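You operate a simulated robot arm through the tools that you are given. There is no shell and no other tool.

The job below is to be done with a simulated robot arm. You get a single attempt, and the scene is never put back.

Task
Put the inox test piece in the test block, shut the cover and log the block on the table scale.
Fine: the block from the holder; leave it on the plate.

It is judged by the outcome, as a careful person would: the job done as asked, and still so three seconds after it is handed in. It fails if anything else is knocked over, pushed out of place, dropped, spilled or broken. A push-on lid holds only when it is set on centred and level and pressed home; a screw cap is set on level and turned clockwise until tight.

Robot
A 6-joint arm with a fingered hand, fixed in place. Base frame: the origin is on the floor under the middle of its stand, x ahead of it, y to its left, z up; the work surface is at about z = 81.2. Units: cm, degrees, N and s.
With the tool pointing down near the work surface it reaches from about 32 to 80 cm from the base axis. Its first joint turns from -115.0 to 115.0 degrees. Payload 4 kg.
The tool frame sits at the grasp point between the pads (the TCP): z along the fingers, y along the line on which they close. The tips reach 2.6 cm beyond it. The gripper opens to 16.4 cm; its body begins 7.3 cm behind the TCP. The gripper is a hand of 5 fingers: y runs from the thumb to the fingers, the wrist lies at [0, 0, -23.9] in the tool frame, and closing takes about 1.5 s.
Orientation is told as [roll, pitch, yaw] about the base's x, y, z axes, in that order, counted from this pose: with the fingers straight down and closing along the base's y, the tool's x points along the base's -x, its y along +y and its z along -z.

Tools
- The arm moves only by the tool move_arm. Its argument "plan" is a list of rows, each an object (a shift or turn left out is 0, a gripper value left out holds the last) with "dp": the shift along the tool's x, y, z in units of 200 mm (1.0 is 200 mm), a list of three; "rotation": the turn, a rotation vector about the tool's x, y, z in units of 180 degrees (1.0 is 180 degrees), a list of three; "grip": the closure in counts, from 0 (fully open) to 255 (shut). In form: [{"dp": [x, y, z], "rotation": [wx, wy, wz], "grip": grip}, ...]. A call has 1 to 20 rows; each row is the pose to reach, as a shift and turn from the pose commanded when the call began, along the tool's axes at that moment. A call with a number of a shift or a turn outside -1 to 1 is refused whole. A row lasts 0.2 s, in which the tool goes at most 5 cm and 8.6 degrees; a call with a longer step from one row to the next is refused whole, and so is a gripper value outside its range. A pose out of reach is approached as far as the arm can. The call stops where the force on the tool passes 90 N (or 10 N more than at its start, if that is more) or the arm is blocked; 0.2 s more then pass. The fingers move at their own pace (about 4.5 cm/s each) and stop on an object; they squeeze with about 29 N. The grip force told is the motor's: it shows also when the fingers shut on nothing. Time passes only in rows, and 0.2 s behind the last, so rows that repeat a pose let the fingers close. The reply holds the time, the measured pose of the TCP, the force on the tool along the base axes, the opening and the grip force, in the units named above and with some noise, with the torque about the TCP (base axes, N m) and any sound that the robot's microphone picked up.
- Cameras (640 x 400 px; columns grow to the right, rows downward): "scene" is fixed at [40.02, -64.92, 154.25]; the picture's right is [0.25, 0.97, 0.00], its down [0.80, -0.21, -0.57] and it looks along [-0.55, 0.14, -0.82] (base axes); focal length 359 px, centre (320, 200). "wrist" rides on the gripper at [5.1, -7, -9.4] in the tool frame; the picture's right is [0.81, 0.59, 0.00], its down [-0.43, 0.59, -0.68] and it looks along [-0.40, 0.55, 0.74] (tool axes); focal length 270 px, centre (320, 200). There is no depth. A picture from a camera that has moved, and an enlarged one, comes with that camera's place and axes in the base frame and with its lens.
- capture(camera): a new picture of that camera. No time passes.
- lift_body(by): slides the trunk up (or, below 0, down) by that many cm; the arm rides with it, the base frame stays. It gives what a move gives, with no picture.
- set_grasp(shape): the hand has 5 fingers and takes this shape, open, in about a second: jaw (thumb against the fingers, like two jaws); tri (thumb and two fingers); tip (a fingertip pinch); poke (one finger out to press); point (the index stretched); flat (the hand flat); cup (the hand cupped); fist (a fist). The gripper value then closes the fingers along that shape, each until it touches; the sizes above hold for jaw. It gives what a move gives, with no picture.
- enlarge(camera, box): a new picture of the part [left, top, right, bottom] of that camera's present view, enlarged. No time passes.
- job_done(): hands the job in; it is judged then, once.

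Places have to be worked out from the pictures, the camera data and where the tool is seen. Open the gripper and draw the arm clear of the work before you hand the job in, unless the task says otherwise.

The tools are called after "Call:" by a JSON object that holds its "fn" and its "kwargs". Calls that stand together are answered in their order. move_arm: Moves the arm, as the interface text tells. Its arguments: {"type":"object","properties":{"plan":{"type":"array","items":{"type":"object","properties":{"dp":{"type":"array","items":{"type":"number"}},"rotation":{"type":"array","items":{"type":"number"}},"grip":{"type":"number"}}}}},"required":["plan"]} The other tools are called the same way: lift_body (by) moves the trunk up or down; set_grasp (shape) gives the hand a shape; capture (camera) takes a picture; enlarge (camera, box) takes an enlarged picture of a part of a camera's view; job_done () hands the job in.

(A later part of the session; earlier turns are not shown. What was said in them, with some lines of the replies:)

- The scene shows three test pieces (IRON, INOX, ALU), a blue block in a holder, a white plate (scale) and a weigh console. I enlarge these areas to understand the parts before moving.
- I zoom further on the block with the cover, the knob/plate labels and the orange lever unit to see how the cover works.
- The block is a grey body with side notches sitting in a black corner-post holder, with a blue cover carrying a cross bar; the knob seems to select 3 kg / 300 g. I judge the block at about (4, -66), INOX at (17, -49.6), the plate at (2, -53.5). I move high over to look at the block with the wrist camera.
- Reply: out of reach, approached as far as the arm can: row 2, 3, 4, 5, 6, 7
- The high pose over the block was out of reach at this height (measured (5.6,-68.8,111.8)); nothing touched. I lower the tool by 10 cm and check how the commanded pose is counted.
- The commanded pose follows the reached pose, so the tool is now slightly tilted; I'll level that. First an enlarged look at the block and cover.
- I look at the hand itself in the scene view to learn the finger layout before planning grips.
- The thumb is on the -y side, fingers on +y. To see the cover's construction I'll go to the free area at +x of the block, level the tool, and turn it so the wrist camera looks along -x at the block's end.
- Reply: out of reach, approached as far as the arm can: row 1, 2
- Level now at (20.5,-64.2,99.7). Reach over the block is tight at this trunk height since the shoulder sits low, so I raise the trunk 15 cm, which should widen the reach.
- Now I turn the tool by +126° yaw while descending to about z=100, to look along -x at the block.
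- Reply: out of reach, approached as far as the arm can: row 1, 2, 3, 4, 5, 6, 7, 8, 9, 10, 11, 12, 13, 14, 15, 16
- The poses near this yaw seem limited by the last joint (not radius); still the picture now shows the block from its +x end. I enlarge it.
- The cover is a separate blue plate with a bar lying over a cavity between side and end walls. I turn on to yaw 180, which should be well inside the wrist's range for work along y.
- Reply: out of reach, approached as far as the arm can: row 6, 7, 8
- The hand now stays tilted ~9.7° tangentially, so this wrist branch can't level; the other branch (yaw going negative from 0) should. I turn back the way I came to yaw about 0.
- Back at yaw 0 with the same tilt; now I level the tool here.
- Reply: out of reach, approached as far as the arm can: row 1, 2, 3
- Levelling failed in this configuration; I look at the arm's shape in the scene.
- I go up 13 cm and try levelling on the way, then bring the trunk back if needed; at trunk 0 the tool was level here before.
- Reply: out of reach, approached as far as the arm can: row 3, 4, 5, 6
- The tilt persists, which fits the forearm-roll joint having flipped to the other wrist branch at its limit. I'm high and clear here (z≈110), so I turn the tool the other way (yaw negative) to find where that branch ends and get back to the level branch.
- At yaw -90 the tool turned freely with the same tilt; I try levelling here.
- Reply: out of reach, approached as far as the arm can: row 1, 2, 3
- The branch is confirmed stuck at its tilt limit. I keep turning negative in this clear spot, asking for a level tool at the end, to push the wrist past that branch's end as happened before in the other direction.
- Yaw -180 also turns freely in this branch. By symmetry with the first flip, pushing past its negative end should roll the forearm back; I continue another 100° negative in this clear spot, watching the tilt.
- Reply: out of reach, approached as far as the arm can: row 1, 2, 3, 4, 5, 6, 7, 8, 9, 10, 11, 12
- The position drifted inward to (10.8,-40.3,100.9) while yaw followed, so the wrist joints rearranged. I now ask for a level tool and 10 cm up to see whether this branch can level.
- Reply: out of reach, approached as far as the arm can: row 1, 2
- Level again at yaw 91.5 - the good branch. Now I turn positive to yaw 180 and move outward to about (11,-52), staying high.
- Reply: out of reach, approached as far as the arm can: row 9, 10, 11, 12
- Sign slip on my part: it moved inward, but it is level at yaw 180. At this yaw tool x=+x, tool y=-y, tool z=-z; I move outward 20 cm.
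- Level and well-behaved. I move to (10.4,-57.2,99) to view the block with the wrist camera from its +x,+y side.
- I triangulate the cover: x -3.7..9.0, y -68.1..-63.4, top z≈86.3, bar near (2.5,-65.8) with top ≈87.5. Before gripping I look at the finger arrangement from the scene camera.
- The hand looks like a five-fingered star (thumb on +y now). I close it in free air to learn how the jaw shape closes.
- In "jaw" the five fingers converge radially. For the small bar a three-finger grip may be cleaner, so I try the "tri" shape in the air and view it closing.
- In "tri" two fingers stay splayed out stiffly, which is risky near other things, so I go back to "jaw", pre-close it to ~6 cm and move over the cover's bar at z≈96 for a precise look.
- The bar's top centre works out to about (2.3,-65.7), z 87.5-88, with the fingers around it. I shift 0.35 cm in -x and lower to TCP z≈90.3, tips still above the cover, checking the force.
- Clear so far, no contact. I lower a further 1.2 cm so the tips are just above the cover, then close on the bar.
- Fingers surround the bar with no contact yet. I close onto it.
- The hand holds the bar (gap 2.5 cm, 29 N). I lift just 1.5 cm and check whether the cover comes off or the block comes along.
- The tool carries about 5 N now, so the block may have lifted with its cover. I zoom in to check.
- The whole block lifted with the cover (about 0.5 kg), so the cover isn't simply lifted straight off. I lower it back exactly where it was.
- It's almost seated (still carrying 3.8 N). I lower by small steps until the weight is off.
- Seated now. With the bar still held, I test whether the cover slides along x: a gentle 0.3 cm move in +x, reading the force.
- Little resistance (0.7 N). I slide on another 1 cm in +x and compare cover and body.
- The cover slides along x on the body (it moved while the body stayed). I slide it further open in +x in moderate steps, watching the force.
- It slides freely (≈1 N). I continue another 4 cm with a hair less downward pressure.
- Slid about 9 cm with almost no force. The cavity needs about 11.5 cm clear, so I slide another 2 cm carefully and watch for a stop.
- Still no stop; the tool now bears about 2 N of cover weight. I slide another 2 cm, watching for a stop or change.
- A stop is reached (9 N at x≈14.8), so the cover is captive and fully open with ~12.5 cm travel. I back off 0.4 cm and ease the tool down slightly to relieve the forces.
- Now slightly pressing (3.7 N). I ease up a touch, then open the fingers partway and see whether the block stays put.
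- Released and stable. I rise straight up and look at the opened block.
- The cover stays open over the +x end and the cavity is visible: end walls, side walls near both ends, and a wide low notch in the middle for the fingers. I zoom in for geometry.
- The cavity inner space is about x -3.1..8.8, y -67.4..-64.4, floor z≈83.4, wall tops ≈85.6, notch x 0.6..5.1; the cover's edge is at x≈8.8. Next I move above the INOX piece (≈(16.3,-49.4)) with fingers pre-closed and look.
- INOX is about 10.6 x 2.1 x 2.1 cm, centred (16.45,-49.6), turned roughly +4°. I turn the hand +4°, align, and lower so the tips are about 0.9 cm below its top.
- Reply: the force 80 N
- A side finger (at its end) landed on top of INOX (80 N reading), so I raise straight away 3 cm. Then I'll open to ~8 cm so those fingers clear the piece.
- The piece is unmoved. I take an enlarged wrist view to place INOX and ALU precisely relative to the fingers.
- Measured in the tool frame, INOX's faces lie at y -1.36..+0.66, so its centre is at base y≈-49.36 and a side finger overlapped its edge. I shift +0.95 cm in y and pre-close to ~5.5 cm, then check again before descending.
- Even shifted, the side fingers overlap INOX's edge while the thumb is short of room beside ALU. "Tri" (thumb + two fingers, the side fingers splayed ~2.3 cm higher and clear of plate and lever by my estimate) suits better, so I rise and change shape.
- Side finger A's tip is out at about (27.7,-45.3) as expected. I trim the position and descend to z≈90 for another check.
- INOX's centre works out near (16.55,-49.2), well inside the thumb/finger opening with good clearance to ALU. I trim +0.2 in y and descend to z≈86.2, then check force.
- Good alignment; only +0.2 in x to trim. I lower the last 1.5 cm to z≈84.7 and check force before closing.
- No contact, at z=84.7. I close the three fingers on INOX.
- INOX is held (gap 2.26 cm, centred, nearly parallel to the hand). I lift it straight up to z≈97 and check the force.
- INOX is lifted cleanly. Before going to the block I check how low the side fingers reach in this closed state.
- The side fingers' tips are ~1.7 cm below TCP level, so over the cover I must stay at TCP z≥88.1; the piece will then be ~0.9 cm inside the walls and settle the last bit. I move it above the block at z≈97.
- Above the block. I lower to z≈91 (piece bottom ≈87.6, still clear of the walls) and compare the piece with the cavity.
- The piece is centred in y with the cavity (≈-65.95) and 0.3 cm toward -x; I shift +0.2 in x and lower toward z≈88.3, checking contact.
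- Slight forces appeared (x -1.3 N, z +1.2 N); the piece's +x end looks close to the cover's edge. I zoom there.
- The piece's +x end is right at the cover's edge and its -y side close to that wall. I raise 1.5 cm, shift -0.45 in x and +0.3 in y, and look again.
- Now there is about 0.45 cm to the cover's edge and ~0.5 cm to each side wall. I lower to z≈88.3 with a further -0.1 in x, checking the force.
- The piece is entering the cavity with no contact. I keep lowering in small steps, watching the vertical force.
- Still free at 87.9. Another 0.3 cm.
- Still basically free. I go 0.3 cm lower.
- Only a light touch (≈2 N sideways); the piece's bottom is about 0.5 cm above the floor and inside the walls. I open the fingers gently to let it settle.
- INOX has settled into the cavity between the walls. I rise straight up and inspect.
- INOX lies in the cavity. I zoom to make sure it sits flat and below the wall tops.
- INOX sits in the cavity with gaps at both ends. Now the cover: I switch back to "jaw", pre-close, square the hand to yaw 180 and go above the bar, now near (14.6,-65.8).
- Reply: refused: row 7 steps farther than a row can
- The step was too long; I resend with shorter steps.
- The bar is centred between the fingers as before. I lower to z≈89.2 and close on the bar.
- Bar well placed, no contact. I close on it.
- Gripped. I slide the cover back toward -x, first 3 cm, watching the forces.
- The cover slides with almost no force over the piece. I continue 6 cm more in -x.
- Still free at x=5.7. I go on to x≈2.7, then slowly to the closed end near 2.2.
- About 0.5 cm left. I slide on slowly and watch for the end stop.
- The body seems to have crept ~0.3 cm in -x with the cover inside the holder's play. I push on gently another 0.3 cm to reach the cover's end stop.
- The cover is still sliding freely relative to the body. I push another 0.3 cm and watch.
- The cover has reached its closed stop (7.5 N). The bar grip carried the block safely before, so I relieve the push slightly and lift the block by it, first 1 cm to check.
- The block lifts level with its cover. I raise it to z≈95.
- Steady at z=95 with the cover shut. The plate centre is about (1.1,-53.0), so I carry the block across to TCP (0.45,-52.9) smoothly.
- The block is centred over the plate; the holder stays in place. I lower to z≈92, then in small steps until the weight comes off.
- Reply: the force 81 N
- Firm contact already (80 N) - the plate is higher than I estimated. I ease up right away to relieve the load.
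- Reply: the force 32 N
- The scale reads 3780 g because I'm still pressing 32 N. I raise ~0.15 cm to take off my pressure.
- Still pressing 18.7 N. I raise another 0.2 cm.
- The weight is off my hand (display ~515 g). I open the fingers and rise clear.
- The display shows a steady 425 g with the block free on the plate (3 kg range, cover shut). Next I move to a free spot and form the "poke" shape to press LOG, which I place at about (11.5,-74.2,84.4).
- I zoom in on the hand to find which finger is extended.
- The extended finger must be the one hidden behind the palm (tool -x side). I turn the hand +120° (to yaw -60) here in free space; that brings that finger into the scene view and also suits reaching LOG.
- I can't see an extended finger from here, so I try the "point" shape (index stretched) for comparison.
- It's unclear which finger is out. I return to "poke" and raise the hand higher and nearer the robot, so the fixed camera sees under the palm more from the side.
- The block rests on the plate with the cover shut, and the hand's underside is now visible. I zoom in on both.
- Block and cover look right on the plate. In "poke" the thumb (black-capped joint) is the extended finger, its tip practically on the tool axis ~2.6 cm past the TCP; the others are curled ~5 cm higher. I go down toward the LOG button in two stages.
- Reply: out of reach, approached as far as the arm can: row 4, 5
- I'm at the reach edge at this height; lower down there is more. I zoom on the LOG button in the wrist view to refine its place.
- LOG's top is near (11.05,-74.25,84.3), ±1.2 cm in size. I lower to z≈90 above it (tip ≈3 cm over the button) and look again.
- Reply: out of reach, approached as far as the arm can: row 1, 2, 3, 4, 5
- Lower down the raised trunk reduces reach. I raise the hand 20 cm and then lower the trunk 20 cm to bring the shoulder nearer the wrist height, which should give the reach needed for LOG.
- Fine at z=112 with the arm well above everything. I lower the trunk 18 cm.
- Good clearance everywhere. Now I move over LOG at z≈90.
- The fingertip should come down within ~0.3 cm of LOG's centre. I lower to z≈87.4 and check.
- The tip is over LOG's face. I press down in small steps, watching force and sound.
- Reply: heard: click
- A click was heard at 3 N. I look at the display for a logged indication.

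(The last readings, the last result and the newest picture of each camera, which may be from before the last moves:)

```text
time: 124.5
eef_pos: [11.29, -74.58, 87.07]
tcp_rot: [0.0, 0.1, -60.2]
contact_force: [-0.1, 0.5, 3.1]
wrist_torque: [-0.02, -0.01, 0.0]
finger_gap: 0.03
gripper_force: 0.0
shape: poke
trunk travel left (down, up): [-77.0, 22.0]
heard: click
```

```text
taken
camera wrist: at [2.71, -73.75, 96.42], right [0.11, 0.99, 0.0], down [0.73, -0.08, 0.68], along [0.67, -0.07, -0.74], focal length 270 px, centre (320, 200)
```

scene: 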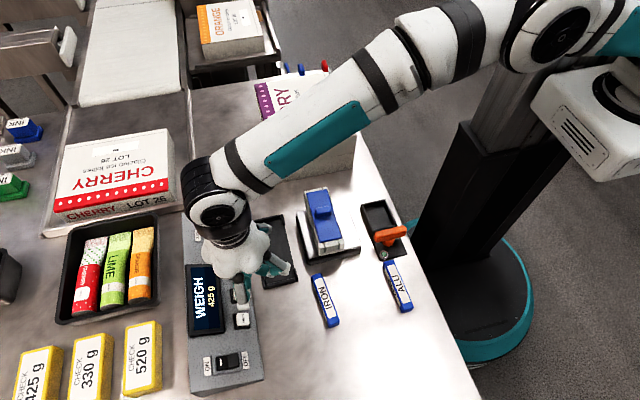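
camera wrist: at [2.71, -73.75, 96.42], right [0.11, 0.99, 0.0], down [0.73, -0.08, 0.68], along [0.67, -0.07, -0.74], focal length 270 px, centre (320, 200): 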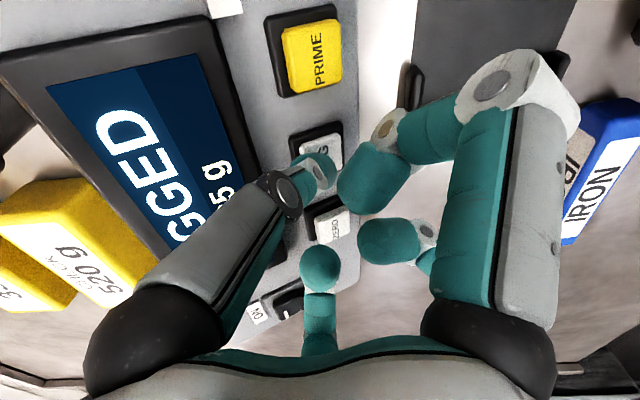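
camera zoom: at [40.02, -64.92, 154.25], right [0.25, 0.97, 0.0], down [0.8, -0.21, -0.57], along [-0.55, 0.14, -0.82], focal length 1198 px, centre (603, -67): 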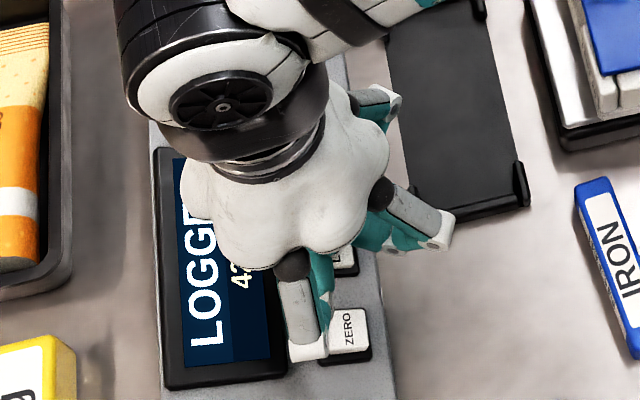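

The display reads "LOGGED 425 g". I lift straight up off the button.

Call:
{"fn": "move_arm", "kwargs": {"plan": [{"dp": [0, 0, -0.05]}, {"dp": [0, 0, -0.2]}, {"dp": [0, 0, -0.4]}, {"dp": [0, 0, -0.6]}, {"dp": [0, 0, -0.8]}, {"dp": [0, 0, -0.8]}]}}

Call:
{"fn": "capture", "kwargs": {"camera": "scene"}}

```text
time: 125.8
eef_pos: [11.4, -74.39, 103.18]
tcp_rot: [0.0, 0.1, -60.1]
contact_force: [-0.2, -0.2, -0.2]
wrist_torque: [-0.01, 0.02, 0.02]
finger_gap: 0.0
gripper_force: 0.0
shape: poke
trunk travel left (down, up): [-77.0, 22.0]
```

```text
taken
```

scene: 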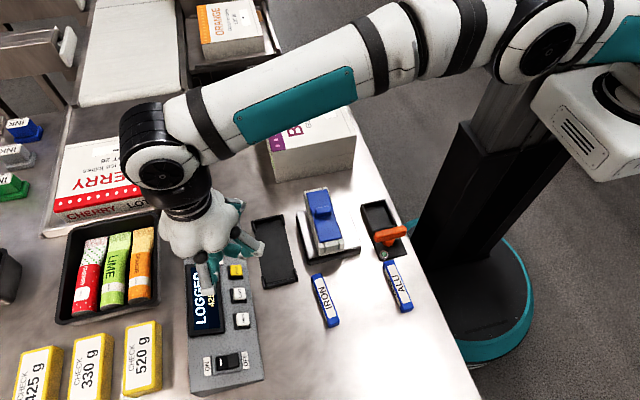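

All clear. I withdraw the hand to a free area, away from the work, at height.

Call:
{"fn": "move_arm", "kwargs": {"plan": [{"dp": [0.09, 0.15, -0.05]}, {"dp": [0.19, 0.3, -0.1]}, {"dp": [0.29, 0.45, -0.15]}, {"dp": [0.38, 0.6, -0.2]}, {"dp": [0.48, 0.76, -0.25]}, {"dp": [0.573, 0.908, -0.3]}, {"dp": [0.573, 0.908, -0.3]}]}}

Call:
{"fn": "set_grasp", "kwargs": {"shape": "jaw"}}

Call:
{"fn": "capture", "kwargs": {"camera": "scene"}}

```text
time: 127.5
eef_pos: [21.13, -55.5, 109.03]
tcp_rot: [0.0, -0.1, -60.1]
contact_force: [-0.1, 0.4, -0.4]
wrist_torque: [0.01, -0.01, 0.03]
finger_gap: 0.01
gripper_force: 0.0
shape: poke
trunk travel left (down, up): [-77.0, 22.0]
```

```text
time: 128.3
eef_pos: [21.25, -55.51, 109.11]
tcp_rot: [0.0, 0.0, -60.0]
contact_force: [0.1, -0.6, -0.6]
wrist_torque: [-0.01, 0.0, 0.0]
finger_gap: 16.39
gripper_force: 0.1
shape: jaw
trunk travel left (down, up): [-77.0, 22.0]
```

```text
taken
```

scene: 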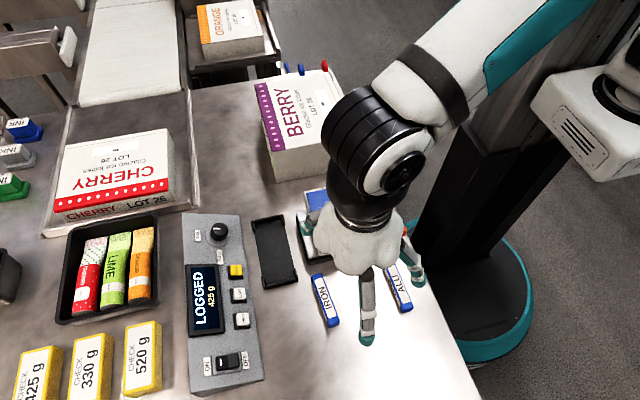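

The display keeps "LOGGED 425 g". I move the hand further aside to see the block once more.

Call:
{"fn": "move_arm", "kwargs": {"plan": [{"dp": [0.03, 0.18, -0.03]}, {"dp": [0.06, 0.36, -0.06]}, {"dp": [0.09, 0.54, -0.09]}, {"dp": [0.13, 0.72, -0.12]}, {"dp": [0.13, 0.72, -0.12]}]}}

Call:
{"fn": "capture", "kwargs": {"camera": "scene"}}

Call:
{"fn": "enlarge", "kwargs": {"camera": "scene", "box": [240, 160, 430, 340]}}

Call:
{"fn": "enlarge", "kwargs": {"camera": "scene", "box": [170, 205, 270, 395]}}

```text
time: 129.6
eef_pos: [32.43, -46.16, 111.51]
tcp_rot: [0.0, 0.1, -60.0]
contact_force: [-0.9, -0.3, 0.1]
wrist_torque: [0.0, 0.0, 0.03]
finger_gap: 16.38
gripper_force: 0.1
shape: jaw
trunk travel left (down, up): [-77.0, 22.0]
```

```text
taken
```

scene: 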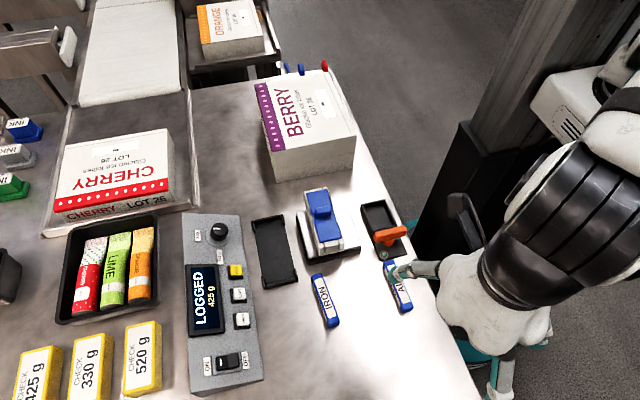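

```text
2.22 times, centred on (335, 250) of scene
camera zoom: at [40.02, -64.92, 154.25], right [0.25, 0.97, 0.0], down [0.8, -0.21, -0.57], along [-0.55, 0.14, -0.82], focal length 799 px, centre (287, 89)
```

zoom: 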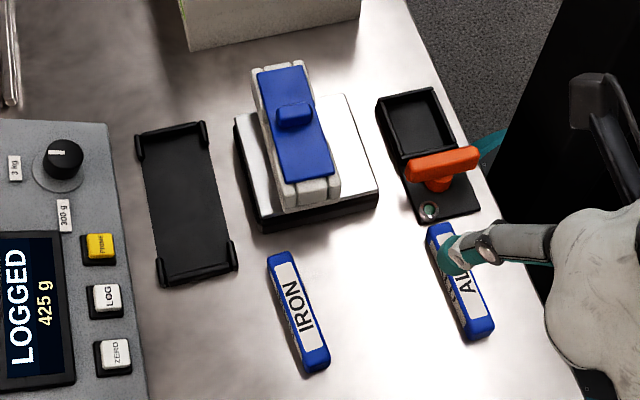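

```text
2.11 times, centred on (220, 300) of scene
camera zoom: at [40.02, -64.92, 154.25], right [0.25, 0.97, 0.0], down [0.8, -0.21, -0.57], along [-0.55, 0.14, -0.82], focal length 757 px, centre (530, -10)
```

zoom: 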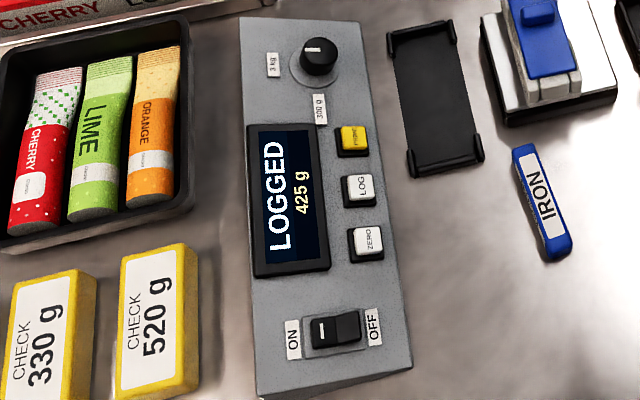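

Block on the plate with the cover shut, holder and other pieces in place, display "LOGGED 425 g". One last close look at the block before handing in.

Call:
{"fn": "enlarge", "kwargs": {"camera": "scene", "box": [295, 175, 365, 265]}}

```text
4.44 times, centred on (330, 220) of scene
camera zoom: at [40.02, -64.92, 154.25], right [0.25, 0.97, 0.0], down [0.8, -0.21, -0.57], along [-0.55, 0.14, -0.82], focal length 1597 px, centre (276, 111)
```

zoom: 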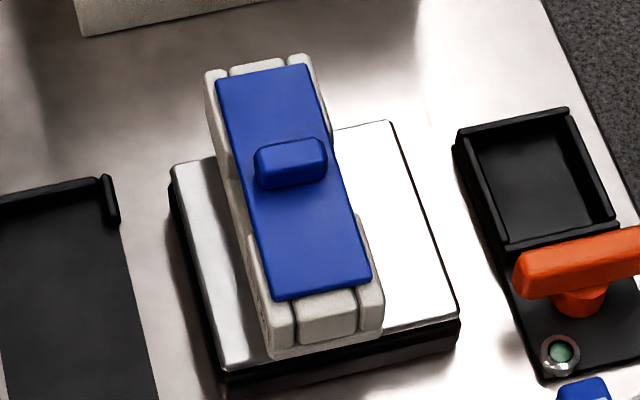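

The cover sits as it did at the start (shut), the block stands steadily on the plate, the hand is open and clear. I hand the job in.

Call:
{"fn": "job_done", "kwargs": {}}

```text
The job is handed in.
```

The INOX piece is in the test block and the cover is slid shut. The block is on the scale plate, and the display shows "LOGGED 425 g". I handed the job in with the hand open and clear of the work; no verdict came back.

- **Scale load:** I set the block down too hard at first and pressed up to 80 N (about 8 kg) on the plate for a moment. The scale then settled at a steady 425 g and logged normally.
- **INOX pick-up:** On my first attempt a finger pressed down on top of the INOX piece with about 80 N. The piece had not moved, and I picked it up cleanly on the next try.
- **Range:** I left the knob on 3 kg. I read "Fine:" as permission to take the block from the holder and leave it on the plate. At 425 g the block would also be over the 300 g range.

The final pictures show the holder, the IRON and ALU pieces and the console controls in their starting positions.
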